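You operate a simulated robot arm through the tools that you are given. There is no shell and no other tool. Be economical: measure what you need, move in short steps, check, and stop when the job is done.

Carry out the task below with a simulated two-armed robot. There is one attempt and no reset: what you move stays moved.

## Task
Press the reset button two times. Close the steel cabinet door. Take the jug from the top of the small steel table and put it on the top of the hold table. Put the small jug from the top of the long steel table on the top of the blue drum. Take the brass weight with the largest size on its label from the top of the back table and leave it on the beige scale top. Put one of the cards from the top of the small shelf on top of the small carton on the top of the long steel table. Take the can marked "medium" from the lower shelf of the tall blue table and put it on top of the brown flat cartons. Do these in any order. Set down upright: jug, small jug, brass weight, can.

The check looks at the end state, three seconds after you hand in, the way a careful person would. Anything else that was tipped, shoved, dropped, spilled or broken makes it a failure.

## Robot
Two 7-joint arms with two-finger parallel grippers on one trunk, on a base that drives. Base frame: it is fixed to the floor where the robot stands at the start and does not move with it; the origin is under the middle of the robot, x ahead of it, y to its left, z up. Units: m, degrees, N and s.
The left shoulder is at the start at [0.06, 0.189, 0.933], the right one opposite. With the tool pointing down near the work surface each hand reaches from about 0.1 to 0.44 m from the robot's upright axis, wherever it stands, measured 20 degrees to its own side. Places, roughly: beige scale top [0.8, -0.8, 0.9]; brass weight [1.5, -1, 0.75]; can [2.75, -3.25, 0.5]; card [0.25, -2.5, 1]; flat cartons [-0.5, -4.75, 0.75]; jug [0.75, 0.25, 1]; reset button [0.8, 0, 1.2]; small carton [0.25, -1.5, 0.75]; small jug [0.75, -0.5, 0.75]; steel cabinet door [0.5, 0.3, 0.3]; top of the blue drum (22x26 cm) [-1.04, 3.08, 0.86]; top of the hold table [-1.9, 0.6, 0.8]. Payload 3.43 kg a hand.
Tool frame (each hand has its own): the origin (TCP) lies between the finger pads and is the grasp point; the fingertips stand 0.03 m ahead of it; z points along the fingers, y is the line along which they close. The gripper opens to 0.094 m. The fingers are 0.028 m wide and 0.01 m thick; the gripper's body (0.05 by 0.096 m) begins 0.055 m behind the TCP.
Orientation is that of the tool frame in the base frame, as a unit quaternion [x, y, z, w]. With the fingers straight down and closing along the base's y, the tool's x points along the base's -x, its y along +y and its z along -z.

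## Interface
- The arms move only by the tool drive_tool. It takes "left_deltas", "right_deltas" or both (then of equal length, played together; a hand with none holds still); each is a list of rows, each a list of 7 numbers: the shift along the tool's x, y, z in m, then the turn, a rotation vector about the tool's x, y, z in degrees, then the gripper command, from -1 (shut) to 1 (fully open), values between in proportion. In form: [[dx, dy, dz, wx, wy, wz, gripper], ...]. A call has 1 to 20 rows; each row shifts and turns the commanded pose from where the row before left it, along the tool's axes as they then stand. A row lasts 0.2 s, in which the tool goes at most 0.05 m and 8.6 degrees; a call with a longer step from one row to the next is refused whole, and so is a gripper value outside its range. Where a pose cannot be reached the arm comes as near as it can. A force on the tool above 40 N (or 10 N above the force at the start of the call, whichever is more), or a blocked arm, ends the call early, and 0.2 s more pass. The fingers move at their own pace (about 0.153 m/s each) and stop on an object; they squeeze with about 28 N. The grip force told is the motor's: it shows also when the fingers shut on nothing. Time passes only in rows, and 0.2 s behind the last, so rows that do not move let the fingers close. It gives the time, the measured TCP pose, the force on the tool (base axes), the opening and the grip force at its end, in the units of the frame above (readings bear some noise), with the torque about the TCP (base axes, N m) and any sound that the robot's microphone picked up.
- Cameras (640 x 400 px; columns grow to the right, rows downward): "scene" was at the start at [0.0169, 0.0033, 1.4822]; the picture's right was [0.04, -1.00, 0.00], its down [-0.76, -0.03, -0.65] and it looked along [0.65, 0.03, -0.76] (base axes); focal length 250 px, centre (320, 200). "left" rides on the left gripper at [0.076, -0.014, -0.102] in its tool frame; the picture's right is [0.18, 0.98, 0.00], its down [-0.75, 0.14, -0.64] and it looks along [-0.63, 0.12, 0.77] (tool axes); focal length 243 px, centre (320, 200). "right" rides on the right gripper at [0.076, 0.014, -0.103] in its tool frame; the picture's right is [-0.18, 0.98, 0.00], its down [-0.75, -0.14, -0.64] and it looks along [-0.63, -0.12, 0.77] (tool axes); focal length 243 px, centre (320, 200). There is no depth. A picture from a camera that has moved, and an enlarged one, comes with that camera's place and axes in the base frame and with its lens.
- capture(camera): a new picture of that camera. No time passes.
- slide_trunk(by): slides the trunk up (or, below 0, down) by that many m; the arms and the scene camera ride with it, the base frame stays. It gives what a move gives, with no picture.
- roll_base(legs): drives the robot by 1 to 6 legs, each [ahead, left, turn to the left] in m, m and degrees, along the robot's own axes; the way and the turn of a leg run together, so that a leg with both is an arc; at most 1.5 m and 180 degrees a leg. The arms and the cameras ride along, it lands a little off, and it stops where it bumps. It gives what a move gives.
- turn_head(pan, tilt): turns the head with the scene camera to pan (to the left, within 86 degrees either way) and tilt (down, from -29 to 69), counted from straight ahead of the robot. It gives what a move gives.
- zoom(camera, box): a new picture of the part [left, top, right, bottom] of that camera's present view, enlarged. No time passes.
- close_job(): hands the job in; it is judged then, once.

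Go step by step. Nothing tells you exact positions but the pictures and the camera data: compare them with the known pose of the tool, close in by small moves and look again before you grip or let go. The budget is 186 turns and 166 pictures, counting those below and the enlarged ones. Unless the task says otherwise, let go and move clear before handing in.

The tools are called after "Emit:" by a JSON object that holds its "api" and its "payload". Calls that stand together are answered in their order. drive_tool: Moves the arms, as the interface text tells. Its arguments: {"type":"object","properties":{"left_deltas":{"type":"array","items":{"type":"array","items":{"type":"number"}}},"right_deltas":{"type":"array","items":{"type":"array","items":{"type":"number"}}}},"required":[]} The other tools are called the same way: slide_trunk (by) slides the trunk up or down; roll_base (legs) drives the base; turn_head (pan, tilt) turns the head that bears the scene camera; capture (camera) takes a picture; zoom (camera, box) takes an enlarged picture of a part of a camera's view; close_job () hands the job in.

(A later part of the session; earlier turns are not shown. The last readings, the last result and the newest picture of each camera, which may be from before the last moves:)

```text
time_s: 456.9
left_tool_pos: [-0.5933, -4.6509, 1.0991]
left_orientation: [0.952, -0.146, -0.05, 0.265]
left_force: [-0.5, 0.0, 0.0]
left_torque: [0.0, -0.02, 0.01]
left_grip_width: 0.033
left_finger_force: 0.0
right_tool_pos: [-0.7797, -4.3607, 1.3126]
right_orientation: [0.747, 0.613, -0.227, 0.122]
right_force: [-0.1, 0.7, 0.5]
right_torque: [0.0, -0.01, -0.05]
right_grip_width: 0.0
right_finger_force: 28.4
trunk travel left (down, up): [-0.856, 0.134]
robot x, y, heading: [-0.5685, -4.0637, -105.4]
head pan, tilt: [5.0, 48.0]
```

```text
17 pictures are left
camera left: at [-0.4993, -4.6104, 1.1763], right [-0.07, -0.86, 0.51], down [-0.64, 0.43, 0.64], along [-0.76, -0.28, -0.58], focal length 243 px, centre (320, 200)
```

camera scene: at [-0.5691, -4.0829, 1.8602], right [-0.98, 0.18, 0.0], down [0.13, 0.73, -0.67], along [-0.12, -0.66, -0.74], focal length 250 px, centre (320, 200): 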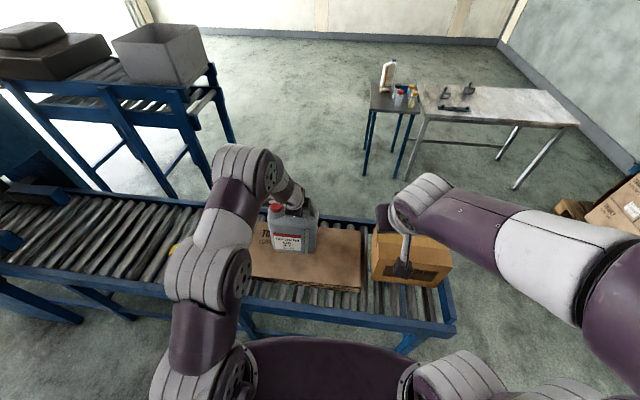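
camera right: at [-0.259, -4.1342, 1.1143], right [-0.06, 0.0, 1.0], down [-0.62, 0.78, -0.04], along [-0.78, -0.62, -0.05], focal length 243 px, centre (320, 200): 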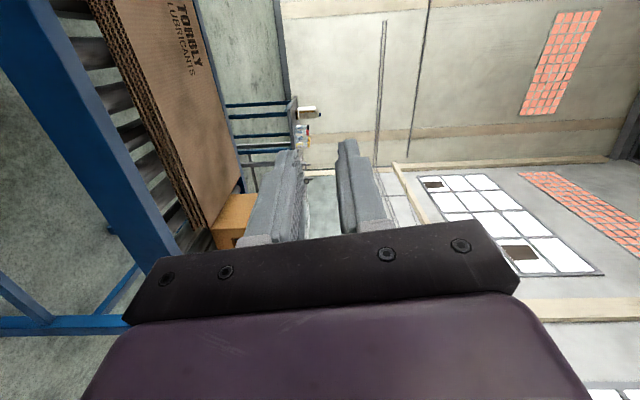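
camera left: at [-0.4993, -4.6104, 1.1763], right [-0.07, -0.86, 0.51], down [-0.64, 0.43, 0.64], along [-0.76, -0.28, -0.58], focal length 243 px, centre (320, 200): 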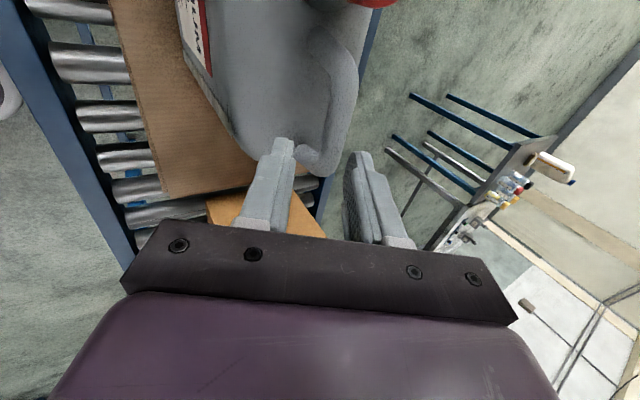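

The load is off the hand and the fingers are nearly out of the loop. I retract further upward and away, and check the force.

Emit:
{"api": "drive_tool", "payload": {"left_deltas": [[0, 0, -0.015, 0, 0, 0, -0.3], [0, 0, -0.02, 0, 0, 0, -0.3], [0, 0, -0.03, 0, 0, 0, -0.3], [0, 0, -0.04, 0, 0, 0, -0.3]]}}

Emit:
{"api": "slide_trunk", "payload": {"by": 0.1}}

Emit:
{"api": "capture", "payload": {"camera": "scene"}}

```text
time_s: 457.9
left_tool_pos: [-0.5743, -4.5974, 1.1885]
left_orientation: [0.952, -0.146, -0.05, 0.266]
left_force: [-0.5, 0.0, -0.2]
left_torque: [0.0, 0.0, -0.04]
left_grip_width: 0.0328
left_finger_force: 0.1
right_tool_pos: [-0.7784, -4.3588, 1.3127]
right_orientation: [0.747, 0.613, -0.227, 0.123]
right_force: [0.2, 0.1, 0.2]
right_torque: [-0.01, -0.03, 0.01]
right_grip_width: 0.0
right_finger_force: 28.3
trunk travel left (down, up): [-0.856, 0.134]
robot x, y, heading: [-0.5691, -4.0584, -105.4]
head pan, tilt: [5.0, 48.0]
```

```text
time_s: 459.2
left_tool_pos: [-0.5755, -4.5991, 1.2881]
left_orientation: [0.952, -0.146, -0.05, 0.265]
left_force: [-0.5, 0.8, -0.4]
left_torque: [0.02, -0.01, 0.01]
left_grip_width: 0.0329
left_finger_force: 0.0
right_tool_pos: [-0.7799, -4.3619, 1.4113]
right_orientation: [0.746, 0.613, -0.228, 0.123]
right_force: [0.3, 0.4, 0.0]
right_torque: [-0.01, -0.02, 0.01]
right_grip_width: 0.0
right_finger_force: 27.7
trunk travel left (down, up): [-0.956, 0.034]
robot x, y, heading: [-0.5696, -4.0646, -104.8]
head pan, tilt: [5.0, 48.0]
```

```text
16 pictures are left
camera scene: at [-0.5685, -4.0813, 1.835], right [-0.98, 0.18, 0.0], down [0.13, 0.73, -0.67], along [-0.12, -0.66, -0.74], focal length 250 px, centre (320, 200)
```

scene: 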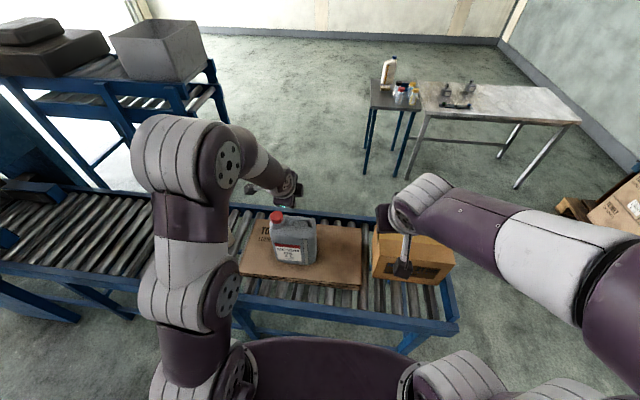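

The can stands upright on the flat cartons. Next I go back for the weight on the floor: reset the left hand to straight down and reposition the base.

Emit:
{"api": "roll_base", "payload": {"legs": [[-0.15, 0, 0], [0, 0.65, 0], [0, 0, -40], [-0.085, -0.11, 0]]}}

Emit:
{"api": "drive_tool", "payload": {"left_deltas": [[0, 0, 0, 7.7, 0, 0, 1], [0, 0, 0, 7.7, 0, 0, 1], [0, 0, 0, 7.7, 0, 0, 1], [0, 0, 0, 7.7, 0, 0, 1], [0, 0, 0.02, 0, 0, -8, 1], [0, 0, 0.02, 0, 0, -8, 1], [0, 0, 0.02, 0, 0, -8, 1], [0, 0, 0.02, 0, 0, -8, 1], [0, 0, 0.02, 0, 0, -8, 1], [0, 0, 0, 0, 0, -8, 1], [0, 0, 0, 0, 0, -8, 1], [0, 0, 0, 0, 0, -8, 1], [0, 0, 0, 0, 0, -8, 1], [0, 0, 0, 0, 0, -8, 1], [0, 0, 0, 0, 0, -8, 1], [0, 0, 0, 0, 0, -8, 1], [0, 0, 0, 0, 0, -8, 1]]}}

Emit:
{"api": "slide_trunk", "payload": {"by": -0.4}}

Emit:
{"api": "slide_trunk", "payload": {"by": -0.4}}

```text
time_s: 466.6
left_tool_pos: [-0.2456, -4.3604, 1.2872]
left_orientation: [0.844, -0.463, -0.139, 0.232]
left_force: [0.3, 0.0, 0.0]
left_torque: [0.06, -0.01, -0.02]
left_grip_width: 0.0329
left_finger_force: 0.1
right_tool_pos: [-0.2474, -4.0472, 1.4117]
right_orientation: [0.912, 0.319, -0.255, 0.036]
right_force: [0.3, -0.2, 0.4]
right_torque: [0.02, -0.02, 0.01]
right_grip_width: 0.0
right_finger_force: 27.9
trunk travel left (down, up): [-0.956, 0.034]
robot x, y, heading: [0.1038, -3.9512, -145.4]
head pan, tilt: [5.0, 48.0]
```

```text
time_s: 470.2
left_tool_pos: [-0.2462, -4.3574, 1.1882]
left_orientation: [0.919, 0.393, -0.006, -0.008]
left_force: [0.5, 0.0, -0.3]
left_torque: [0.02, -0.01, 0.03]
left_grip_width: 0.0943
left_finger_force: 0.1
right_tool_pos: [-0.2469, -4.0446, 1.4115]
right_orientation: [0.912, 0.319, -0.255, 0.037]
right_force: [-0.3, -0.9, -0.5]
right_torque: [0.01, 0.01, -0.01]
right_grip_width: 0.0
right_finger_force: 27.8
trunk travel left (down, up): [-0.956, 0.034]
robot x, y, heading: [0.1103, -3.9526, -145.2]
head pan, tilt: [5.0, 48.0]
```

```text
time_s: 474.0
left_tool_pos: [-0.2472, -4.3572, 0.7891]
left_orientation: [0.92, 0.391, -0.007, -0.008]
left_force: [0.6, 0.5, -0.6]
left_torque: [-0.01, 0.03, -0.03]
left_grip_width: 0.094
left_finger_force: 0.0
right_tool_pos: [-0.2474, -4.0442, 1.0124]
right_orientation: [0.912, 0.319, -0.256, 0.037]
right_force: [-1.1, 0.0, 0.0]
right_torque: [0.03, -0.05, -0.02]
right_grip_width: 0.0
right_finger_force: 28.1
trunk travel left (down, up): [-0.556, 0.434]
robot x, y, heading: [0.1078, -3.9491, -145.3]
head pan, tilt: [5.0, 48.0]
```

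```text
time_s: 477.9
left_tool_pos: [-0.246, -4.3583, 0.389]
left_orientation: [0.92, 0.392, -0.006, -0.007]
left_force: [0.0, 0.0, 0.5]
left_torque: [0.02, 0.02, 0.01]
left_grip_width: 0.094
left_finger_force: 0.1
right_tool_pos: [-0.2478, -4.0449, 0.6123]
right_orientation: [0.912, 0.319, -0.256, 0.037]
right_force: [-1.5, 0.1, 0.6]
right_torque: [-0.01, 0.02, 0.02]
right_grip_width: 0.0
right_finger_force: 27.9
trunk travel left (down, up): [-0.156, 0.834]
robot x, y, heading: [0.1022, -3.9497, -145.3]
head pan, tilt: [5.0, 48.0]
```

The left hand points straight down, already aligned with the weight's axis. I move over the weight and look.

Emit:
{"api": "drive_tool", "payload": {"left_deltas": [[0.03, 0.019, 0.02, 0, 0, 0, 1], [0.03, 0.019, 0.03, 0, 0, 0, 1], [0.03, 0.018, 0.03, 0, 0, 0, 1]]}}

Emit:
{"api": "capture", "payload": {"camera": "left"}}

```text
time_s: 478.6
left_tool_pos: [-0.1464, -4.329, 0.3051]
left_orientation: [0.92, 0.392, -0.006, -0.007]
left_force: [0.6, -0.8, 1.1]
left_torque: [-0.02, -0.01, -0.05]
left_grip_width: 0.0942
left_finger_force: 0.0
right_tool_pos: [-0.2469, -4.0445, 0.6131]
right_orientation: [0.912, 0.318, -0.255, 0.037]
right_force: [-0.5, 0.2, 0.2]
right_torque: [-0.04, -0.02, -0.02]
right_grip_width: 0.0001
right_finger_force: 27.8
trunk travel left (down, up): [-0.156, 0.834]
robot x, y, heading: [0.1057, -3.9488, -145.1]
head pan, tilt: [5.0, 48.0]
```

```text
15 pictures are left
camera left: at [-0.1016, -4.2648, 0.4076], right [0.84, -0.55, -0.02], down [-0.41, -0.65, 0.64], along [-0.37, -0.53, -0.77], focal length 243 px, centre (320, 200)
```

left: 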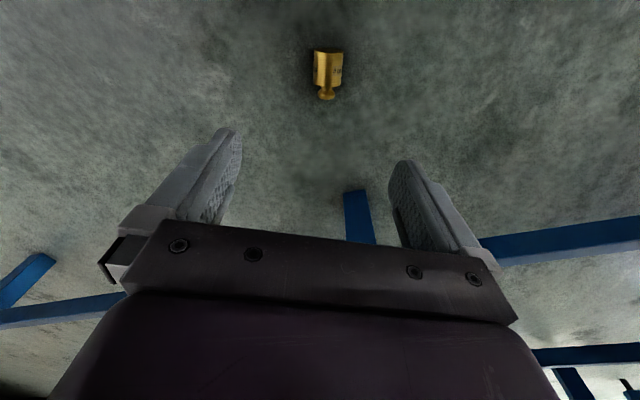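

The weight lies exactly in line, knob away from me. I lower onto its upper body and grip it.

Emit:
{"api": "drive_tool", "payload": {"left_deltas": [[-0.01, 0.005, 0.02, 0, 0, 0, 0.6], [-0.009, 0, 0.03, 0, 0, 0, 0.6], [0, 0, 0.03, 0, 0, 0, 0.6], [0, 0, 0.03, 0, 0, 0, 0.6]]}}

Emit:
{"api": "slide_trunk", "payload": {"by": -0.145}}

Emit:
{"api": "capture", "payload": {"camera": "left"}}

```text
time_s: 479.6
left_tool_pos: [-0.1583, -4.3457, 0.1982]
left_orientation: [0.92, 0.392, -0.006, -0.008]
left_force: [-0.7, 0.3, 0.1]
left_torque: [0.02, 0.02, -0.01]
left_grip_width: 0.0753
left_finger_force: 0.0
right_tool_pos: [-0.2482, -4.0443, 0.6116]
right_orientation: [0.912, 0.32, -0.256, 0.038]
right_force: [0.7, 0.0, 0.1]
right_torque: [-0.03, 0.03, -0.01]
right_grip_width: 0.0
right_finger_force: 27.9
trunk travel left (down, up): [-0.156, 0.834]
robot x, y, heading: [0.1104, -3.9519, -145.2]
head pan, tilt: [5.0, 48.0]
```

```text
time_s: 481.4
left_tool_pos: [-0.1569, -4.3464, 0.0533]
left_orientation: [0.92, 0.392, -0.006, -0.008]
left_force: [-0.2, -0.6, -0.3]
left_torque: [0.02, 0.01, 0.02]
left_grip_width: 0.0754
left_finger_force: 0.1
right_tool_pos: [-0.2475, -4.0461, 0.4664]
right_orientation: [0.912, 0.319, -0.255, 0.037]
right_force: [0.2, -0.1, 0.6]
right_torque: [0.02, -0.02, -0.02]
right_grip_width: 0.0002
right_finger_force: 28.5
trunk travel left (down, up): [-0.011, 0.979]
robot x, y, heading: [0.1078, -3.9499, -145.3]
head pan, tilt: [5.0, 48.0]
```

```text
14 pictures are left
camera left: at [-0.1123, -4.2808, 0.154], right [0.84, -0.55, -0.02], down [-0.41, -0.65, 0.64], along [-0.37, -0.53, -0.77], focal length 243 px, centre (320, 200)
```

left: 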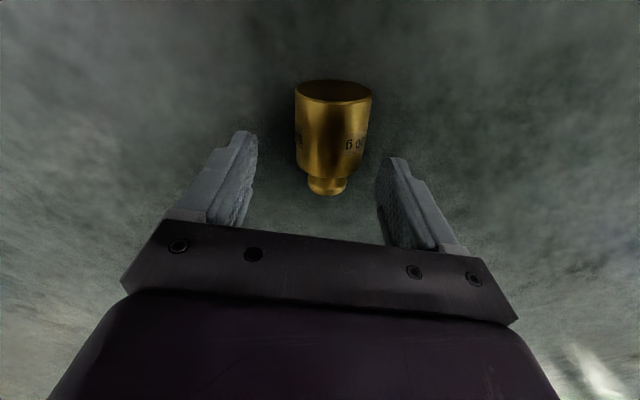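

It is well placed between the fingers. I lower 1.8 cm and close.

Emit:
{"api": "drive_tool", "payload": {"left_deltas": [[0, 0.002, 0.009, 0, 0, 0, 0.6], [0, 0, 0.008, 0, 0, 0, 0.6], [0, 0, 0, 0, 0, 0, 0], [0, 0, 0, 0, 0, 0, -1], [0, 0, 0, 0, 0, 0, -1], [0, 0, 0, 0, 0, 0, -1]]}}

Emit:
{"api": "slide_trunk", "payload": {"by": 0.2}}

Emit:
{"api": "capture", "payload": {"camera": "left"}}

```text
time_s: 482.8
left_tool_pos: [-0.1563, -4.3485, 0.0361]
left_orientation: [0.92, 0.392, -0.006, -0.008]
left_force: [-0.2, -1.9, 0.4]
left_torque: [-0.08, -0.05, 0.0]
left_grip_width: 0.0407
left_finger_force: 28.3
right_tool_pos: [-0.2475, -4.0443, 0.4678]
right_orientation: [0.912, 0.319, -0.255, 0.036]
right_force: [-0.4, -0.2, 0.4]
right_torque: [0.01, 0.03, -0.03]
right_grip_width: 0.0001
right_finger_force: 27.6
trunk travel left (down, up): [-0.011, 0.979]
robot x, y, heading: [0.1069, -3.9486, -145.2]
head pan, tilt: [5.0, 48.0]
```

```text
time_s: 484.9
left_tool_pos: [-0.1561, -4.3471, 0.2348]
left_orientation: [0.92, 0.393, -0.006, -0.007]
left_force: [0.0, -0.1, -5.0]
left_torque: [-0.07, 0.04, 0.05]
left_grip_width: 0.0407
left_finger_force: 28.1
right_tool_pos: [-0.2483, -4.0443, 0.6667]
right_orientation: [0.912, 0.318, -0.255, 0.036]
right_force: [0.3, 0.3, 0.3]
right_torque: [-0.01, 0.01, -0.03]
right_grip_width: 0.0
right_finger_force: 27.3
trunk travel left (down, up): [-0.211, 0.779]
robot x, y, heading: [0.1073, -3.9517, -145.6]
head pan, tilt: [5.0, 48.0]
```

```text
13 pictures are left
camera left: at [-0.1112, -4.2823, 0.3368], right [0.84, -0.55, -0.02], down [-0.41, -0.65, 0.64], along [-0.36, -0.53, -0.77], focal length 243 px, centre (320, 200)
```

left: 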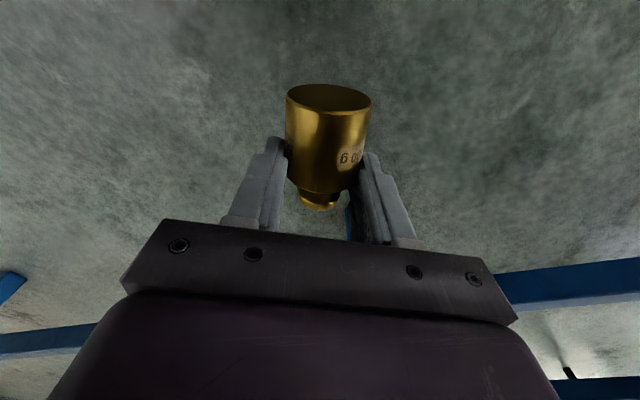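

The weight is held. I raise it and drive round the belt conveyor's end to the front of the long table.

Emit:
{"api": "slide_trunk", "payload": {"by": 0.4}}

Emit:
{"api": "roll_base", "payload": {"legs": [[0, 0, -35], [1.35, -0.08, 0], [0, 0, -90], [1.4, 0, 0], [1.3, 0, 0], [0, 0, -90]]}}

```text
time_s: 488.8
left_tool_pos: [-0.1562, -4.3474, 0.6356]
left_orientation: [0.92, 0.392, -0.006, -0.008]
left_force: [0.7, -0.6, -4.5]
left_torque: [-0.08, 0.04, 0.01]
left_grip_width: 0.0406
left_finger_force: 28.1
right_tool_pos: [-0.247, -4.0438, 1.0668]
right_orientation: [0.912, 0.319, -0.256, 0.037]
right_force: [0.5, 0.1, 0.3]
right_torque: [0.03, 0.05, 0.01]
right_grip_width: 0.0
right_finger_force: 28.1
trunk travel left (down, up): [-0.611, 0.379]
robot x, y, heading: [0.1049, -3.9486, -145.5]
head pan, tilt: [5.0, 48.0]
```

```text
time_s: 517.5
left_tool_pos: [-0.7523, -0.9768, 0.6362]
left_orientation: [-0.097, 0.995, -0.01, 0.002]
left_force: [0.0, -0.2, -4.9]
left_torque: [0.05, -0.06, 0.02]
left_grip_width: 0.039
left_finger_force: 28.2
right_tool_pos: [-0.8515, -1.276, 1.0667]
right_orientation: [-0.031, 0.966, -0.041, 0.255]
right_force: [1.0, -1.1, -0.7]
right_torque: [-0.02, 0.01, -0.01]
right_grip_width: 0.0
right_finger_force: 28.0
trunk travel left (down, up): [-0.611, 0.379]
robot x, y, heading: [-1.1933, -1.1501, -0.1]
head pan, tilt: [5.0, 48.0]
```

I'm in front of the long table. I raise and pitch the left hand forward so the weight comes upright, then square up to the table near the beige scale and look.

Emit:
{"api": "drive_tool", "payload": {"left_deltas": [[-0.0124, 0, -0.034, 0, -7.6, 0, -1], [-0.0165, 0, -0.0325, 0, -7.6, 0, -1], [-0.0209, 0, -0.03, 0, -7.6, 0, -1], [-0.0243, 0, -0.027, 0, -7.6, 0, -1], [-0.028, 0, -0.0234, 0, -7.6, 0, -1], [-0.0305, 0, -0.02, 0, -7.6, 0, -1], [-0.033, 0, -0.0155, 0, -7.6, 0, -1], [-0.0346, 0, -0.0113, 0, -7.6, 0, -1], [-0.036, 0, -0.0063, 0, -7.6, 0, -1], [-0.0364, 0, -0.002, 0, -7.6, 0, -1], [-0.036, 0, 0.005, 0, -5, 0, -1]]}}

Emit:
{"api": "roll_base", "payload": {"legs": [[0, 0, -17], [0.78, 0.785, 0]]}}

Emit:
{"api": "turn_head", "payload": {"pan": 0, "tilt": 38}}

Emit:
{"api": "capture", "payload": {"camera": "scene"}}

```text
time_s: 519.9
left_tool_pos: [-0.6247, -0.9422, 1.0145]
left_orientation: [-0.081, 0.755, 0.056, 0.649]
left_force: [-0.1, 0.2, -5.1]
left_torque: [0.03, 0.07, 0.0]
left_grip_width: 0.0393
left_finger_force: 27.8
right_tool_pos: [-0.8507, -1.2765, 1.068]
right_orientation: [-0.03, 0.966, -0.041, 0.255]
right_force: [-0.1, 0.7, -0.1]
right_torque: [-0.01, -0.01, -0.05]
right_grip_width: 0.0
right_finger_force: 27.6
trunk travel left (down, up): [-0.611, 0.379]
robot x, y, heading: [-1.1962, -1.1542, -0.4]
head pan, tilt: [5.0, 48.0]
```

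```text
time_s: 526.5
left_tool_pos: [0.3803, -0.5886, 1.0117]
left_orientation: [0.028, 0.759, -0.037, 0.649]
left_force: [-0.5, 0.3, -5.3]
left_torque: [0.04, 0.07, -0.01]
left_grip_width: 0.0391
left_finger_force: 28.1
right_tool_pos: [0.0694, -0.845, 1.068]
right_orientation: [0.109, 0.96, -0.077, 0.246]
right_force: [-1.4, 0.1, 0.7]
right_torque: [-0.03, 0.0, 0.02]
right_grip_width: 0.0002
right_finger_force: 27.8
trunk travel left (down, up): [-0.611, 0.379]
robot x, y, heading: [-0.2273, -0.6285, -16.6]
head pan, tilt: [5.0, 48.0]
```

```text
time_s: 527.2
left_tool_pos: [0.3807, -0.5877, 1.0121]
left_orientation: [0.028, 0.759, -0.037, 0.649]
left_force: [-0.1, 0.1, -4.7]
left_torque: [0.02, 0.07, 0.03]
left_grip_width: 0.0394
left_finger_force: 28.1
right_tool_pos: [0.0689, -0.8448, 1.0664]
right_orientation: [0.108, 0.96, -0.078, 0.246]
right_force: [0.2, 0.1, 0.4]
right_torque: [-0.01, 0.01, 0.03]
right_grip_width: 0.0
right_finger_force: 28.0
trunk travel left (down, up): [-0.611, 0.379]
robot x, y, heading: [-0.2272, -0.6264, -16.8]
head pan, tilt: [0.0, 38.0]
```

```text
12 pictures are left
camera scene: at [-0.1995, -0.6338, 1.5044], right [-0.29, -0.96, 0.0], down [-0.59, 0.18, -0.79], along [0.75, -0.23, -0.62], focal length 250 px, centre (320, 200)
```

scene: 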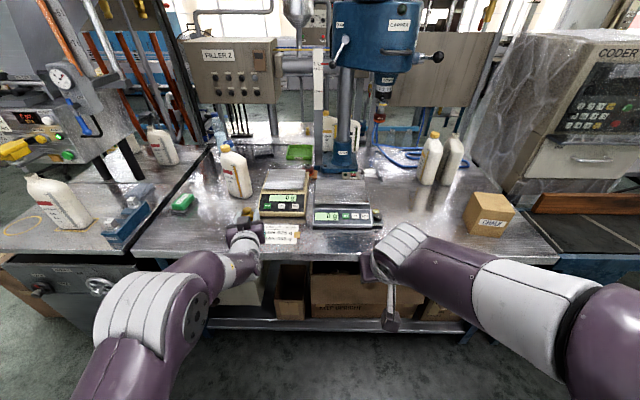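

The beige scale's tray centre is about (0.757, -0.763). I bring the weight over it and check from the hand's camera.

Emit:
{"api": "roll_base", "payload": {"legs": [[0.255, -0.06, 0]]}}

Emit:
{"api": "drive_tool", "payload": {"left_deltas": [[-0.004, 0, 0.025, 0, 0, 0, -1], [-0.004, 0, 0.025, 0, 0, 0, -1], [-0.004, 0, 0.025, 0, 0, 0, -1], [-0.004, 0, 0.025, 0, 0, 0, -1]]}}

Emit:
{"api": "capture", "payload": {"camera": "left"}}

```text
time_s: 529.1
left_tool_pos: [0.6104, -0.7212, 1.0131]
left_orientation: [0.028, 0.759, -0.037, 0.65]
left_force: [0.2, 0.0, -5.1]
left_torque: [0.01, 0.05, 0.0]
left_grip_width: 0.039
left_finger_force: 28.1
right_tool_pos: [0.2978, -0.9764, 1.0667]
right_orientation: [0.107, 0.96, -0.077, 0.246]
right_force: [0.0, 0.4, 0.0]
right_torque: [0.02, 0.01, 0.01]
right_grip_width: 0.0
right_finger_force: 28.3
trunk travel left (down, up): [-0.611, 0.379]
robot x, y, heading: [-0.0011, -0.7589, -16.9]
head pan, tilt: [0.0, 38.0]
```

```text
time_s: 530.1
left_tool_pos: [0.7116, -0.729, 1.0129]
left_orientation: [0.028, 0.759, -0.037, 0.65]
left_force: [0.4, -0.8, -5.0]
left_torque: [0.01, 0.07, 0.0]
left_grip_width: 0.0394
left_finger_force: 27.7
right_tool_pos: [0.2989, -0.976, 1.0677]
right_orientation: [0.107, 0.96, -0.077, 0.246]
right_force: [1.0, -0.8, 0.4]
right_torque: [0.0, 0.0, 0.03]
right_grip_width: 0.0002
right_finger_force: 27.4
trunk travel left (down, up): [-0.611, 0.379]
robot x, y, heading: [0.0051, -0.7537, -16.8]
head pan, tilt: [0.0, 38.0]
```

```text
11 pictures are left
camera left: at [0.5979, -0.7328, 0.9525], right [0.06, 0.98, -0.2], down [-0.5, 0.2, 0.84], along [0.86, 0.05, 0.5], focal length 243 px, centre (320, 200)
```

left: 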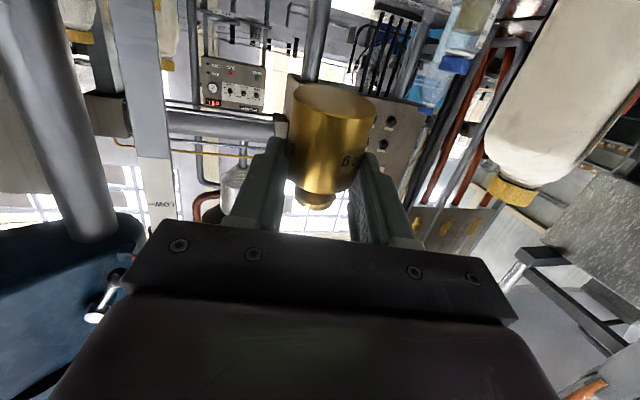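

I shift to the tray's middle and check from above with the scene camera.

Emit:
{"api": "drive_tool", "payload": {"left_deltas": [[0, -0.013, 0.013, 0, 0, 0, -1], [0, -0.013, 0.012, 0, 0, 0, -1]]}}

Emit:
{"api": "slide_trunk", "payload": {"by": -0.04}}

Emit:
{"api": "zoom", "payload": {"camera": "scene", "box": [220, 150, 400, 270]}}

```text
time_s: 530.7
left_tool_pos: [0.7337, -0.7575, 1.0089]
left_orientation: [0.028, 0.759, -0.036, 0.649]
left_force: [-0.3, -0.5, -4.7]
left_torque: [0.01, 0.02, -0.01]
left_grip_width: 0.0392
left_finger_force: 28.6
right_tool_pos: [0.2975, -0.9753, 1.0671]
right_orientation: [0.108, 0.96, -0.078, 0.245]
right_force: [0.3, -0.1, 0.5]
right_torque: [0.02, 0.02, -0.01]
right_grip_width: 0.0
right_finger_force: 28.4
trunk travel left (down, up): [-0.611, 0.379]
robot x, y, heading: [0.0057, -0.7587, -16.6]
head pan, tilt: [0.0, 38.0]
```

```text
time_s: 531.5
left_tool_pos: [0.7323, -0.7588, 0.969]
left_orientation: [0.028, 0.759, -0.037, 0.65]
left_force: [0.5, -0.4, -4.8]
left_torque: [0.01, 0.05, -0.01]
left_grip_width: 0.0394
left_finger_force: 28.0
right_tool_pos: [0.2976, -0.9762, 1.027]
right_orientation: [0.107, 0.96, -0.077, 0.246]
right_force: [-0.8, 0.1, 0.0]
right_torque: [0.01, 0.03, -0.05]
right_grip_width: 0.0
right_finger_force: 27.9
trunk travel left (down, up): [-0.571, 0.419]
robot x, y, heading: [0.0045, -0.76, -16.8]
head pan, tilt: [0.0, 38.0]
```

```text
3.33 times, centred on (310, 210) of scene
camera zoom: at [0.029, -0.766, 1.4645], right [-0.29, -0.96, 0.0], down [-0.59, 0.18, -0.79], along [0.75, -0.23, -0.62], focal length 832 px, centre (353, 167)
```

zoom: 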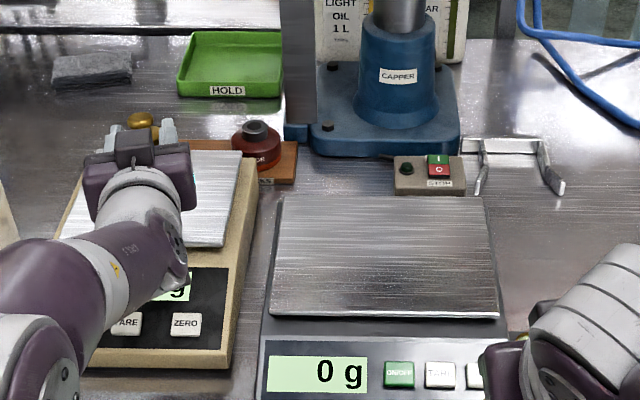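

The spot lies in the middle of the tray. I lower in small steps until the weight touches.

Emit:
{"api": "slide_trunk", "payload": {"by": -0.02}}

Emit:
{"api": "slide_trunk", "payload": {"by": -0.012}}

Emit:
{"api": "slide_trunk", "payload": {"by": -0.01}}

```text
time_s: 532.2
left_tool_pos: [0.7324, -0.7581, 0.9487]
left_orientation: [0.028, 0.759, -0.037, 0.65]
left_force: [0.7, 0.3, -5.0]
left_torque: [0.04, 0.09, 0.01]
left_grip_width: 0.0395
left_finger_force: 28.2
right_tool_pos: [0.2972, -0.9755, 1.0074]
right_orientation: [0.107, 0.96, -0.077, 0.247]
right_force: [-0.4, 0.3, 0.6]
right_torque: [-0.01, -0.01, -0.02]
right_grip_width: 0.0001
right_finger_force: 28.1
trunk travel left (down, up): [-0.551, 0.439]
robot x, y, heading: [0.0029, -0.7575, -16.8]
head pan, tilt: [0.0, 38.0]
```

```text
time_s: 532.8
left_tool_pos: [0.7318, -0.7578, 0.9378]
left_orientation: [0.028, 0.759, -0.037, 0.65]
left_force: [0.6, 0.9, -3.9]
left_torque: [0.03, 0.07, 0.01]
left_grip_width: 0.0393
left_finger_force: 28.1
right_tool_pos: [0.2978, -0.9757, 0.9955]
right_orientation: [0.107, 0.96, -0.077, 0.246]
right_force: [0.4, -0.9, 0.4]
right_torque: [0.0, 0.01, 0.01]
right_grip_width: 0.0
right_finger_force: 28.3
trunk travel left (down, up): [-0.539, 0.451]
robot x, y, heading: [0.0044, -0.7585, -16.8]
head pan, tilt: [0.0, 38.0]
```

```text
time_s: 533.4
left_tool_pos: [0.7314, -0.758, 0.9306]
left_orientation: [0.028, 0.757, -0.037, 0.652]
left_force: [-0.2, 1.5, 8.4]
left_torque: [0.07, 1.86, -0.08]
left_grip_width: 0.0393
left_finger_force: 28.2
right_tool_pos: [0.2961, -0.9757, 0.9857]
right_orientation: [0.108, 0.96, -0.078, 0.247]
right_force: [0.6, -0.5, 0.5]
right_torque: [0.0, 0.02, 0.02]
right_grip_width: 0.0001
right_finger_force: 28.3
trunk travel left (down, up): [-0.529, 0.461]
robot x, y, heading: [0.0034, -0.7575, -16.4]
head pan, tilt: [0.0, 38.0]
heard: click
```

The hand's camera, not the weight, touched the scale's keypad (a click). I raise at once, pitch the hand down 8° to lift the camera clear, and lower again.

Emit:
{"api": "slide_trunk", "payload": {"by": 0.015}}

Emit:
{"api": "drive_tool", "payload": {"left_deltas": [[0, 0, 0, 0, 5, 0, -1], [0, 0, 0, 0, 5, 0, -1]]}}

Emit:
{"api": "slide_trunk", "payload": {"by": -0.014}}

Emit:
{"api": "slide_trunk", "payload": {"by": -0.006}}

```text
time_s: 534.0
left_tool_pos: [0.7325, -0.7579, 0.9413]
left_orientation: [0.028, 0.76, -0.037, 0.649]
left_force: [0.1, 0.7, -4.0]
left_torque: [0.01, 0.07, 0.01]
left_grip_width: 0.0392
left_finger_force: 27.8
right_tool_pos: [0.2968, -0.9765, 0.9999]
right_orientation: [0.107, 0.96, -0.078, 0.247]
right_force: [-0.2, 0.4, 0.4]
right_torque: [0.0, -0.01, -0.02]
right_grip_width: 0.0
right_finger_force: 28.5
trunk travel left (down, up): [-0.544, 0.446]
robot x, y, heading: [0.0019, -0.76, -16.9]
head pan, tilt: [0.0, 38.0]
```

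```text
time_s: 534.6
left_tool_pos: [0.7314, -0.7575, 0.9424]
left_orientation: [0.031, 0.813, -0.034, 0.58]
left_force: [0.2, -0.9, -4.7]
left_torque: [0.0, 0.08, 0.01]
left_grip_width: 0.0391
left_finger_force: 28.0
right_tool_pos: [0.2976, -0.9765, 1.0003]
right_orientation: [0.108, 0.96, -0.078, 0.246]
right_force: [0.1, 0.3, 0.3]
right_torque: [0.01, 0.02, -0.02]
right_grip_width: 0.0
right_finger_force: 28.1
trunk travel left (down, up): [-0.544, 0.446]
robot x, y, heading: [0.0014, -0.7603, -16.6]
head pan, tilt: [0.0, 38.0]
```

```text
time_s: 535.2
left_tool_pos: [0.731, -0.7576, 0.9295]
left_orientation: [0.032, 0.812, -0.036, 0.582]
left_force: [0.4, -0.6, 0.3]
left_torque: [0.02, -0.14, 0.01]
left_grip_width: 0.0392
left_finger_force: 28.0
right_tool_pos: [0.2976, -0.9764, 0.9857]
right_orientation: [0.107, 0.96, -0.078, 0.248]
right_force: [-0.3, 0.0, -0.5]
right_torque: [0.02, 0.0, 0.01]
right_grip_width: 0.0
right_finger_force: 28.0
trunk travel left (down, up): [-0.53, 0.46]
robot x, y, heading: [0.0026, -0.7617, -16.7]
head pan, tilt: [0.0, 38.0]
```

```text
time_s: 535.8
left_tool_pos: [0.7314, -0.758, 0.9271]
left_orientation: [0.031, 0.81, -0.035, 0.584]
left_force: [4.7, 0.2, 14.5]
left_torque: [0.03, -0.59, -0.03]
left_grip_width: 0.0394
left_finger_force: 27.8
right_tool_pos: [0.297, -0.9761, 0.9796]
right_orientation: [0.108, 0.96, -0.078, 0.247]
right_force: [-0.5, 0.2, 0.3]
right_torque: [-0.03, -0.01, 0.01]
right_grip_width: 0.0
right_finger_force: 27.8
trunk travel left (down, up): [-0.524, 0.466]
robot x, y, heading: [0.0035, -0.7582, -16.7]
head pan, tilt: [0.0, 38.0]
```

The weight itself now touches the tray, leaning slightly. I ease up and open so it rocks flat onto its base, then draw back.

Emit:
{"api": "slide_trunk", "payload": {"by": 0.005}}

Emit:
{"api": "drive_tool", "payload": {"left_deltas": [[0, 0, 0, 0, 0, 0, 0.0], [0, 0, 0, 0, 0, 0, 0.3], [0, 0, 0, 0, 0, 0, 0.3], [0, 0, 0, 0, 0, 0, 0.3]]}}

Emit:
{"api": "zoom", "payload": {"camera": "left", "box": [200, 40, 440, 260]}}

```text
time_s: 536.3
left_tool_pos: [0.7312, -0.7579, 0.9271]
left_orientation: [0.03, 0.813, -0.034, 0.581]
left_force: [3.8, 0.6, 8.8]
left_torque: [0.07, -0.49, 0.01]
left_grip_width: 0.0392
left_finger_force: 28.3
right_tool_pos: [0.2962, -0.9765, 0.9848]
right_orientation: [0.107, 0.96, -0.077, 0.247]
right_force: [-0.2, 0.4, -1.2]
right_torque: [0.0, 0.03, 0.0]
right_grip_width: 0.0001
right_finger_force: 28.1
trunk travel left (down, up): [-0.529, 0.461]
robot x, y, heading: [0.0042, -0.7607, -16.4]
head pan, tilt: [0.0, 38.0]
```

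```text
time_s: 537.3
left_tool_pos: [0.7316, -0.7565, 0.9278]
left_orientation: [0.031, 0.813, -0.034, 0.581]
left_force: [0.0, 0.3, 0.3]
left_torque: [-0.01, 0.02, -0.02]
left_grip_width: 0.0612
left_finger_force: 0.1
right_tool_pos: [0.2969, -0.9753, 0.9855]
right_orientation: [0.106, 0.96, -0.077, 0.246]
right_force: [-0.4, -0.4, -0.8]
right_torque: [0.01, 0.04, -0.01]
right_grip_width: 0.0
right_finger_force: 27.8
trunk travel left (down, up): [-0.529, 0.461]
robot x, y, heading: [0.0015, -0.7579, -16.7]
head pan, tilt: [0.0, 38.0]
```

```text
1.82 times, centred on (320, 150) of left
camera zoom: at [0.6092, -0.7603, 0.888], right [0.03, 0.98, -0.19], down [-0.35, 0.19, 0.92], along [0.94, 0.04, 0.35], focal length 441 px, centre (320, 291)
```

zoom: 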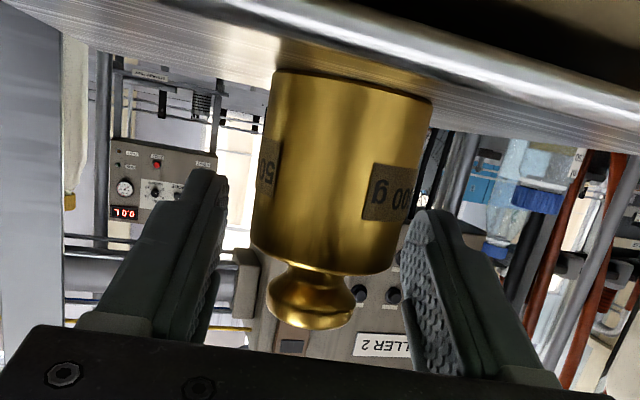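

The 500 g weight stands flat on the beige tray. I withdraw the hand back and up.

Emit:
{"api": "drive_tool", "payload": {"left_deltas": [[0, 0, -0.02, 0, 0, 0, 0.4], [0, 0, -0.03, 0, 0, 0, 0.4], [0, 0, -0.04, 0, 0, 0, 0.4], [-0.02, 0, -0.04, 0, 0, 0, 0.4]]}}

Emit:
{"api": "slide_trunk", "payload": {"by": 0.15}}

Emit:
{"api": "roll_base", "payload": {"legs": [[-0.45, 0, 0]]}}

Emit:
{"api": "turn_head", "payload": {"pan": -45, "tilt": 30}}

Emit:
{"api": "capture", "payload": {"camera": "scene"}}

```text
time_s: 538.3
left_tool_pos: [0.6145, -0.7472, 0.9902]
left_orientation: [0.031, 0.812, -0.035, 0.582]
left_force: [0.0, -0.7, -0.3]
left_torque: [0.03, 0.0, 0.0]
left_grip_width: 0.0659
left_finger_force: 0.1
right_tool_pos: [0.2969, -0.976, 0.9856]
right_orientation: [0.107, 0.96, -0.077, 0.247]
right_force: [0.3, 0.7, -0.4]
right_torque: [0.01, 0.02, 0.01]
right_grip_width: 0.0
right_finger_force: 28.5
trunk travel left (down, up): [-0.529, 0.461]
robot x, y, heading: [0.0042, -0.7582, -16.9]
head pan, tilt: [0.0, 38.0]
```

```text
time_s: 540.1
left_tool_pos: [0.6156, -0.7447, 1.1383]
left_orientation: [0.031, 0.812, -0.035, 0.582]
left_force: [-0.3, -0.5, 0.2]
left_torque: [-0.01, -0.02, -0.01]
left_grip_width: 0.0658
left_finger_force: 0.1
right_tool_pos: [0.2973, -0.9765, 1.1357]
right_orientation: [0.108, 0.96, -0.077, 0.246]
right_force: [-0.3, 0.0, 0.2]
right_torque: [0.04, 0.01, -0.01]
right_grip_width: 0.0
right_finger_force: 28.0
trunk travel left (down, up): [-0.679, 0.311]
robot x, y, heading: [0.0008, -0.7554, -16.7]
head pan, tilt: [0.0, 38.0]
```

```text
time_s: 542.8
left_tool_pos: [0.1851, -0.616, 1.139]
left_orientation: [0.031, 0.812, -0.034, 0.581]
left_force: [0.6, -0.2, 0.4]
left_torque: [-0.01, 0.03, 0.01]
left_grip_width: 0.066
left_finger_force: 0.1
right_tool_pos: [-0.1326, -0.8465, 1.135]
right_orientation: [0.107, 0.96, -0.077, 0.247]
right_force: [1.0, 0.0, 0.1]
right_torque: [-0.02, 0.0, 0.01]
right_grip_width: 0.0
right_finger_force: 28.1
trunk travel left (down, up): [-0.679, 0.311]
robot x, y, heading: [-0.4236, -0.6276, -16.5]
head pan, tilt: [0.0, 38.0]
```

```text
time_s: 543.9
left_tool_pos: [0.1855, -0.6162, 1.1382]
left_orientation: [0.03, 0.812, -0.034, 0.581]
left_force: [0.6, 0.3, 1.0]
left_torque: [0.01, -0.03, 0.01]
left_grip_width: 0.0656
left_finger_force: 0.1
right_tool_pos: [-0.1318, -0.848, 1.1349]
right_orientation: [0.107, 0.96, -0.077, 0.246]
right_force: [-0.1, -0.3, 0.4]
right_torque: [0.0, -0.04, 0.0]
right_grip_width: 0.0001
right_finger_force: 28.0
trunk travel left (down, up): [-0.679, 0.311]
robot x, y, heading: [-0.4279, -0.6308, -16.6]
head pan, tilt: [-45.0, 30.0]
```

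```text
8 pictures are left
camera scene: at [-0.4415, -0.6914, 1.5849], right [-0.88, -0.47, 0.0], down [-0.24, 0.44, -0.87], along [0.41, -0.76, -0.5], focal length 250 px, centre (320, 200)
```

scene: 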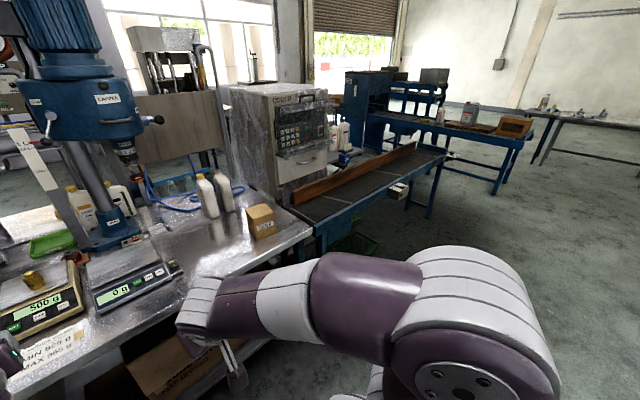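

The scale reads 500 g. Now the card: the small shelf should be near the coder/belt. I zoom there.

Emit:
{"api": "zoom", "payload": {"camera": "scene", "box": [310, 100, 440, 220]}}

```text
3.33 times, centred on (375, 160) of scene
camera zoom: at [-0.4415, -0.6914, 1.5849], right [-0.88, -0.47, 0.0], down [-0.24, 0.44, -0.87], along [0.41, -0.76, -0.5], focal length 832 px, centre (137, 333)
```

zoom: 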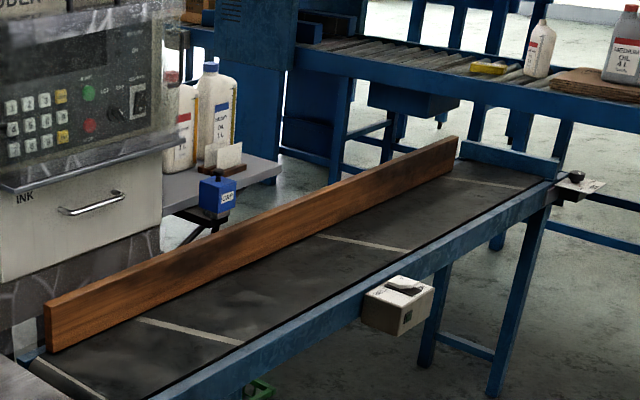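

The cards stand in a small wooden holder on the shelf beyond the belt, at about (0.24, -2.38, 1.0). I fold the left hand back, straighten the right one, drive there, and look closely.

Emit:
{"api": "drive_tool", "payload": {"left_deltas": [[0.008, 0, -0.03, 0, 7.5, 0, 0], [0.012, 0, -0.03, 0, 7.5, 0, 0], [0.016, 0, -0.025, 0, 7.5, 0, -1], [0.02, 0, -0.02, 0, 7.5, 0, -1], [0.025, 0, -0.015, 0, 7.5, 0, -1], [0.028, 0, -0.01, 0, 7.5, 0, -1], [0.03, 0, 0, 0, 7.5, 0, -1], [0.03, 0, 0, 0, 7.5, 0, -1], [0.03, 0, 0, 0, 7.5, 0, -1]], "right_deltas": [[0, 0, 0, 0, 7.5, 0, -1], [0, 0, 0, 0, 7.5, 0, -1], [0, 0, 0, 0, 7.5, 0, -1], [0, 0, 0, 0, 6, 0, -1], [0, 0, 0, 0, 0, 0, 0], [0, 0, 0, 0, 0, 0, 0], [0, 0, 0, 0, 0, 0, 0], [0, 0, 0, 0, 0, 0, 0], [0, 0, 0, 0, 0, 0, 0]]}}

Emit:
{"api": "roll_base", "payload": {"legs": [[0.2, -1.29, 0]]}}

Emit:
{"api": "turn_head", "payload": {"pan": -8, "tilt": 35}}

Emit:
{"api": "capture", "payload": {"camera": "scene"}}

```text
time_s: 545.9
left_tool_pos: [-0.0775, -0.5932, 1.1011]
left_orientation: [0.045, 0.998, -0.012, 0.031]
left_force: [0.7, -0.2, 0.7]
left_torque: [-0.01, 0.01, -0.02]
left_grip_width: 0.0
left_finger_force: 28.3
right_tool_pos: [-0.135, -0.8492, 1.0915]
right_orientation: [0.124, 0.991, -0.049, 0.003]
right_force: [-0.1, -1.1, 0.9]
right_torque: [-0.01, -0.03, 0.02]
right_grip_width: 0.0468
right_finger_force: 0.1
right hand out of reach, approached as far as the arm can: row 3, 4
trunk travel left (down, up): [-0.679, 0.311]
robot x, y, heading: [-0.4294, -0.6325, -16.5]
head pan, tilt: [-45.0, 30.0]
```

```text
time_s: 552.5
left_tool_pos: [-0.2684, -1.902, 1.1008]
left_orientation: [0.051, 0.998, -0.011, 0.033]
left_force: [0.4, -0.6, 0.9]
left_torque: [0.04, -0.01, 0.02]
left_grip_width: 0.0002
left_finger_force: 28.5
right_tool_pos: [-0.3298, -2.1577, 1.0902]
right_orientation: [0.129, 0.99, -0.049, 0.003]
right_force: [-0.6, -0.6, 0.0]
right_torque: [-0.01, 0.03, -0.03]
right_grip_width: 0.047
right_finger_force: 0.2
trunk travel left (down, up): [-0.679, 0.311]
robot x, y, heading: [-0.6175, -1.935, -17.1]
head pan, tilt: [-45.0, 30.0]
```

```text
time_s: 553.5
left_tool_pos: [-0.268, -1.9002, 1.1007]
left_orientation: [0.051, 0.998, -0.011, 0.032]
left_force: [0.5, 0.4, 0.0]
left_torque: [-0.02, -0.02, -0.01]
left_grip_width: 0.0001
left_finger_force: 28.4
right_tool_pos: [-0.33, -2.1569, 1.09]
right_orientation: [0.129, 0.99, -0.049, 0.003]
right_force: [0.2, 0.3, -0.2]
right_torque: [0.01, 0.01, 0.03]
right_grip_width: 0.0469
right_finger_force: 0.1
trunk travel left (down, up): [-0.679, 0.311]
robot x, y, heading: [-0.6152, -1.933, -17.5]
head pan, tilt: [-8.0, 35.0]
```

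```text
6 pictures are left
camera scene: at [-0.5968, -1.9535, 1.5771], right [-0.43, -0.9, 0.0], down [-0.52, 0.25, -0.82], along [0.74, -0.35, -0.57], focal length 250 px, centre (320, 200)
```

scene: 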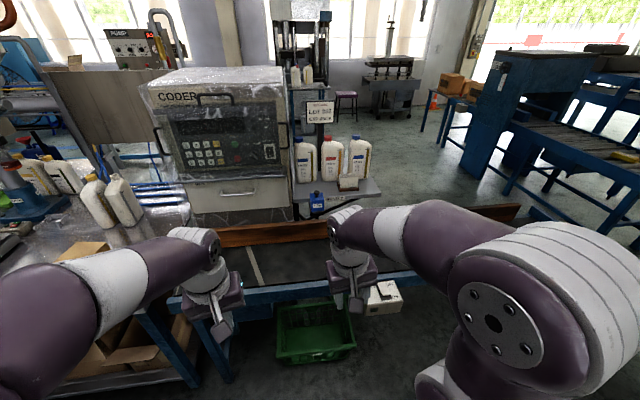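

A green basket on the floor limits how close I can drive. I zoom on the card holder for its exact place and facing.

Emit:
{"api": "zoom", "payload": {"camera": "scene", "box": [300, 150, 400, 220]}}

```text
5.71 times, centred on (350, 185) of scene
camera zoom: at [-0.5968, -1.9535, 1.5771], right [-0.43, -0.9, 0.0], down [-0.52, 0.25, -0.82], along [0.74, -0.35, -0.57], focal length 1426 px, centre (149, 286)
```

zoom: 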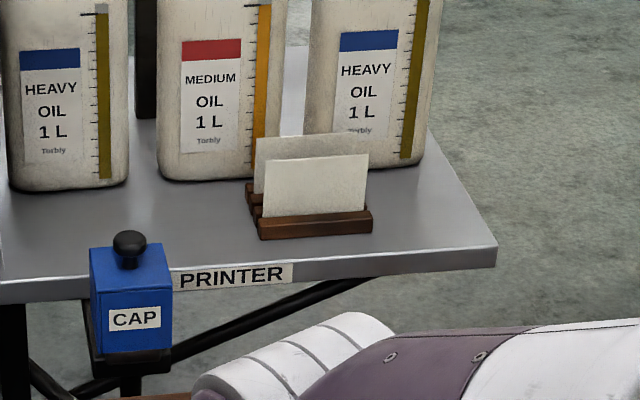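

The cards stand upright, facing west, at about (0.31, -2.55, 0.94) — too far over the belt from here, but the shelf's south end is open. I drive round the belt's end to approach from the south.

Emit:
{"api": "roll_base", "payload": {"legs": [[-0.45, 0, 0], [0, 0, -73], [1.4, 0, 0], [0.65, 0, 0], [0, 0, 90], [1.35, 0, 0]]}}

Emit:
{"api": "roll_base", "payload": {"legs": [[0, 0, 73], [0.3, 0.1, 0]]}}

```text
time_s: 579.4
left_tool_pos: [0.6411, -3.7114, 1.1005]
left_orientation: [-0.106, 0.994, -0.006, 0.033]
left_force: [0.7, 0.1, 0.7]
left_torque: [-0.03, 0.03, 0.02]
left_grip_width: 0.0001
left_finger_force: 28.7
right_tool_pos: [0.6611, -3.9734, 1.0915]
right_orientation: [-0.027, 0.998, -0.048, 0.01]
right_force: [-0.2, -0.6, -1.5]
right_torque: [0.0, -0.02, -0.03]
right_grip_width: 0.047
right_finger_force: 0.0
trunk travel left (down, up): [-0.679, 0.311]
robot x, y, heading: [0.3157, -3.8514, 0.5]
head pan, tilt: [-8.0, 35.0]
```

```text
time_s: 584.7
left_tool_pos: [0.2613, -3.1863, 1.1005]
left_orientation: [-0.679, 0.734, 0.015, 0.03]
left_force: [0.5, -0.6, 0.0]
left_torque: [0.01, -0.02, 0.0]
left_grip_width: 0.0002
left_finger_force: 27.8
right_tool_pos: [0.5197, -3.2408, 1.0909]
right_orientation: [-0.619, 0.784, -0.032, 0.037]
right_force: [0.6, 0.3, 0.1]
right_torque: [-0.05, 0.0, 0.02]
right_grip_width: 0.0468
right_finger_force: 0.1
trunk travel left (down, up): [-0.679, 0.311]
robot x, y, heading: [0.3026, -3.5371, 74.2]
head pan, tilt: [-8.0, 35.0]
```

I straighten the left hand's yaw to the card, pitch it 45° forward, and bring it up to about 12 cm short of the card's south end.

Emit:
{"api": "drive_tool", "payload": {"left_deltas": [[0, 0.025, 0, 0, 0, 6.5, -0.3], [0, 0.025, 0, 0, 0, 6.5, -0.3], [-0.02, 0.02, 0.002, 0, -7.5, 0, -0.3], [-0.019, 0, 0.005, 0, -7.5, 0, -0.3], [-0.018, 0, 0.008, 0, -7.5, 0, -0.3], [-0.017, 0, 0.01, 0, -7.5, 0, -0.3], [-0.016, 0, 0.013, 0, -7.5, 0, -0.3], [-0.014, 0, 0.015, 0, -7.5, 0, -0.3]]}}

Emit:
{"api": "roll_base", "payload": {"legs": [[0.33, 0.06, 0]]}}

Emit:
{"api": "slide_trunk", "payload": {"by": -0.05}}

Emit:
{"api": "capture", "payload": {"camera": "left"}}

```text
time_s: 586.5
left_tool_pos: [0.2295, -3.0754, 1.0908]
left_orientation: [-0.548, 0.752, 0.205, 0.303]
left_force: [0.2, 0.1, -0.1]
left_torque: [0.02, 0.01, -0.04]
left_grip_width: 0.0329
left_finger_force: 0.1
left hand out of reach, approached as far as the arm can: row 8
right_tool_pos: [0.5194, -3.2405, 1.0904]
right_orientation: [-0.619, 0.784, -0.032, 0.037]
right_force: [0.4, -0.5, 1.2]
right_torque: [0.0, 0.03, 0.02]
right_grip_width: 0.0471
right_finger_force: 0.1
trunk travel left (down, up): [-0.679, 0.311]
robot x, y, heading: [0.302, -3.5409, 74.1]
head pan, tilt: [-8.0, 35.0]
```

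```text
time_s: 588.7
left_tool_pos: [0.2646, -2.7451, 1.0931]
left_orientation: [-0.546, 0.754, 0.203, 0.304]
left_force: [0.4, 0.2, 0.0]
left_torque: [-0.02, 0.01, 0.0]
left_grip_width: 0.0327
left_finger_force: 0.0
right_tool_pos: [0.5537, -2.9095, 1.0906]
right_orientation: [-0.618, 0.784, -0.033, 0.037]
right_force: [0.6, -1.0, -0.3]
right_torque: [0.01, 0.0, 0.04]
right_grip_width: 0.0468
right_finger_force: 0.1
trunk travel left (down, up): [-0.679, 0.311]
robot x, y, heading: [0.3371, -3.203, 73.6]
head pan, tilt: [-8.0, 35.0]
```

```text
time_s: 589.6
left_tool_pos: [0.2645, -2.7444, 1.0434]
left_orientation: [-0.546, 0.753, 0.204, 0.304]
left_force: [0.2, 0.4, -0.3]
left_torque: [0.04, -0.03, -0.02]
left_grip_width: 0.033
left_finger_force: 0.1
right_tool_pos: [0.5524, -2.9083, 1.0402]
right_orientation: [-0.617, 0.785, -0.032, 0.037]
right_force: [-0.1, 0.2, -1.3]
right_torque: [0.01, 0.04, -0.02]
right_grip_width: 0.0469
right_finger_force: 0.0
trunk travel left (down, up): [-0.629, 0.361]
robot x, y, heading: [0.335, -3.2014, 73.9]
head pan, tilt: [-8.0, 35.0]
```

```text
4 pictures are left
camera left: at [0.2375, -2.8663, 1.0647], right [-0.97, 0.19, -0.15], down [-0.12, 0.16, 0.98], along [0.21, 0.97, -0.13], focal length 243 px, centre (320, 200)
```

left: 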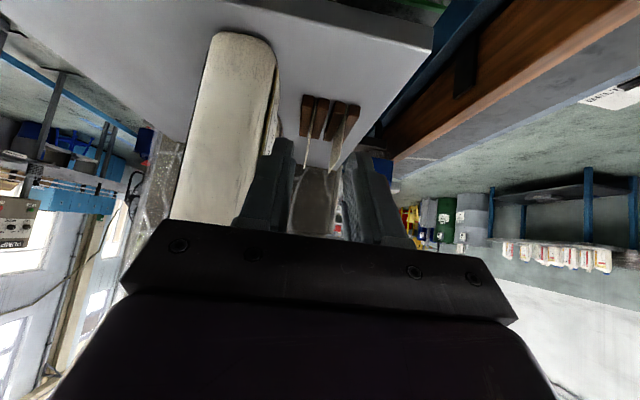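

Two cards stand 3–4 cm apart; the west card's end is at about (0.288, -2.588), top near z=0.985. I line up on it and come in, checking once before the grip.

Emit:
{"api": "drive_tool", "payload": {"left_deltas": [[-0.026, 0.01, 0, 0, 0, 0, -0.3], [-0.026, 0.01, 0, 0, 0, 0, -0.3], [-0.025, 0.009, 0, 0, 0, 0, -0.3], [0, 0, 0.025, 0, 0, 0, -0.3], [0, 0, 0.025, 0, 0, 0, -0.3], [0, 0, 0.025, 0, 0, 0, -0.3], [0, 0, 0.025, 0, 0, 0, -0.3]]}}

Emit:
{"api": "capture", "payload": {"camera": "left"}}

```text
time_s: 591.2
left_tool_pos: [0.2774, -2.6164, 1.0197]
left_orientation: [-0.546, 0.753, 0.203, 0.305]
left_force: [-0.7, -0.4, -0.7]
left_torque: [-0.02, 0.02, 0.02]
left_grip_width: 0.033
left_finger_force: 0.2
right_tool_pos: [0.5538, -2.9089, 1.0409]
right_orientation: [-0.618, 0.784, -0.033, 0.036]
right_force: [-0.5, -0.4, 0.1]
right_torque: [-0.01, 0.04, 0.0]
right_grip_width: 0.0469
right_finger_force: 0.0
trunk travel left (down, up): [-0.629, 0.361]
robot x, y, heading: [0.3354, -3.2046, 73.9]
head pan, tilt: [-8.0, 35.0]
```

```text
3 pictures are left
camera left: at [0.2505, -2.7388, 1.0423], right [-0.97, 0.19, -0.15], down [-0.12, 0.16, 0.98], along [0.21, 0.97, -0.14], focal length 243 px, centre (320, 200)
```

left: 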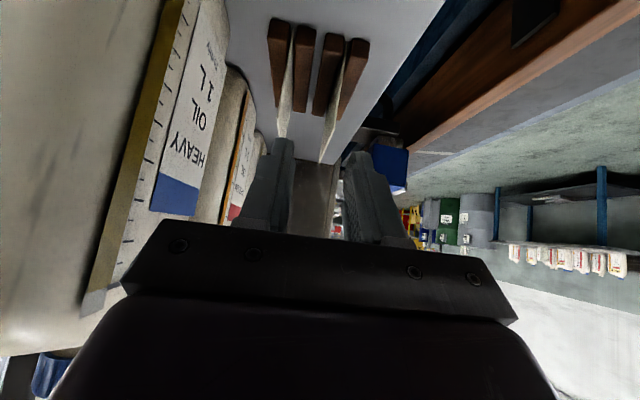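

The west card's top end is centred between the fingers. I narrow the opening, advance 5.5 cm, close and lift.

Emit:
{"api": "drive_tool", "payload": {"left_deltas": [[0, 0, 0, 0, 0, 0, -0.5], [0, 0, 0.015, 0, 0, 0, -0.5], [0, 0, 0.02, 0, 0, 0, -0.5], [0, 0, 0.02, 0, 0, 0, -0.5], [0, 0, 0, 0, 0, 0, -1], [0, 0, 0, 0, 0, 0, -1], [0, 0, 0, 0, 0, 0, -1]]}}

Emit:
{"api": "slide_trunk", "payload": {"by": 0.08}}

```text
time_s: 592.9
left_tool_pos: [0.2886, -2.5815, 0.9808]
left_orientation: [-0.547, 0.752, 0.204, 0.305]
left_force: [-7.1, 3.4, 2.1]
left_torque: [0.3, 0.51, 0.22]
left_grip_width: 0.0006
left_finger_force: 28.3
right_tool_pos: [0.5528, -2.909, 1.0406]
right_orientation: [-0.618, 0.785, -0.032, 0.037]
right_force: [0.3, -0.3, 0.0]
right_torque: [0.0, 0.01, 0.01]
right_grip_width: 0.0468
right_finger_force: 0.1
trunk travel left (down, up): [-0.629, 0.361]
robot x, y, heading: [0.3315, -3.2073, 73.9]
head pan, tilt: [-8.0, 35.0]
```

```text
time_s: 594.0
left_tool_pos: [0.2915, -2.5814, 1.06]
left_orientation: [-0.546, 0.754, 0.203, 0.304]
left_force: [0.4, 0.0, 0.2]
left_torque: [0.01, 0.01, 0.03]
left_grip_width: 0.001
left_finger_force: 28.1
right_tool_pos: [0.5539, -2.9084, 1.1218]
right_orientation: [-0.618, 0.785, -0.033, 0.036]
right_force: [0.5, 0.8, 0.8]
right_torque: [0.02, -0.03, 0.04]
right_grip_width: 0.0472
right_finger_force: 0.1
trunk travel left (down, up): [-0.709, 0.281]
robot x, y, heading: [0.335, -3.2076, 73.9]
head pan, tilt: [-8.0, 35.0]
```

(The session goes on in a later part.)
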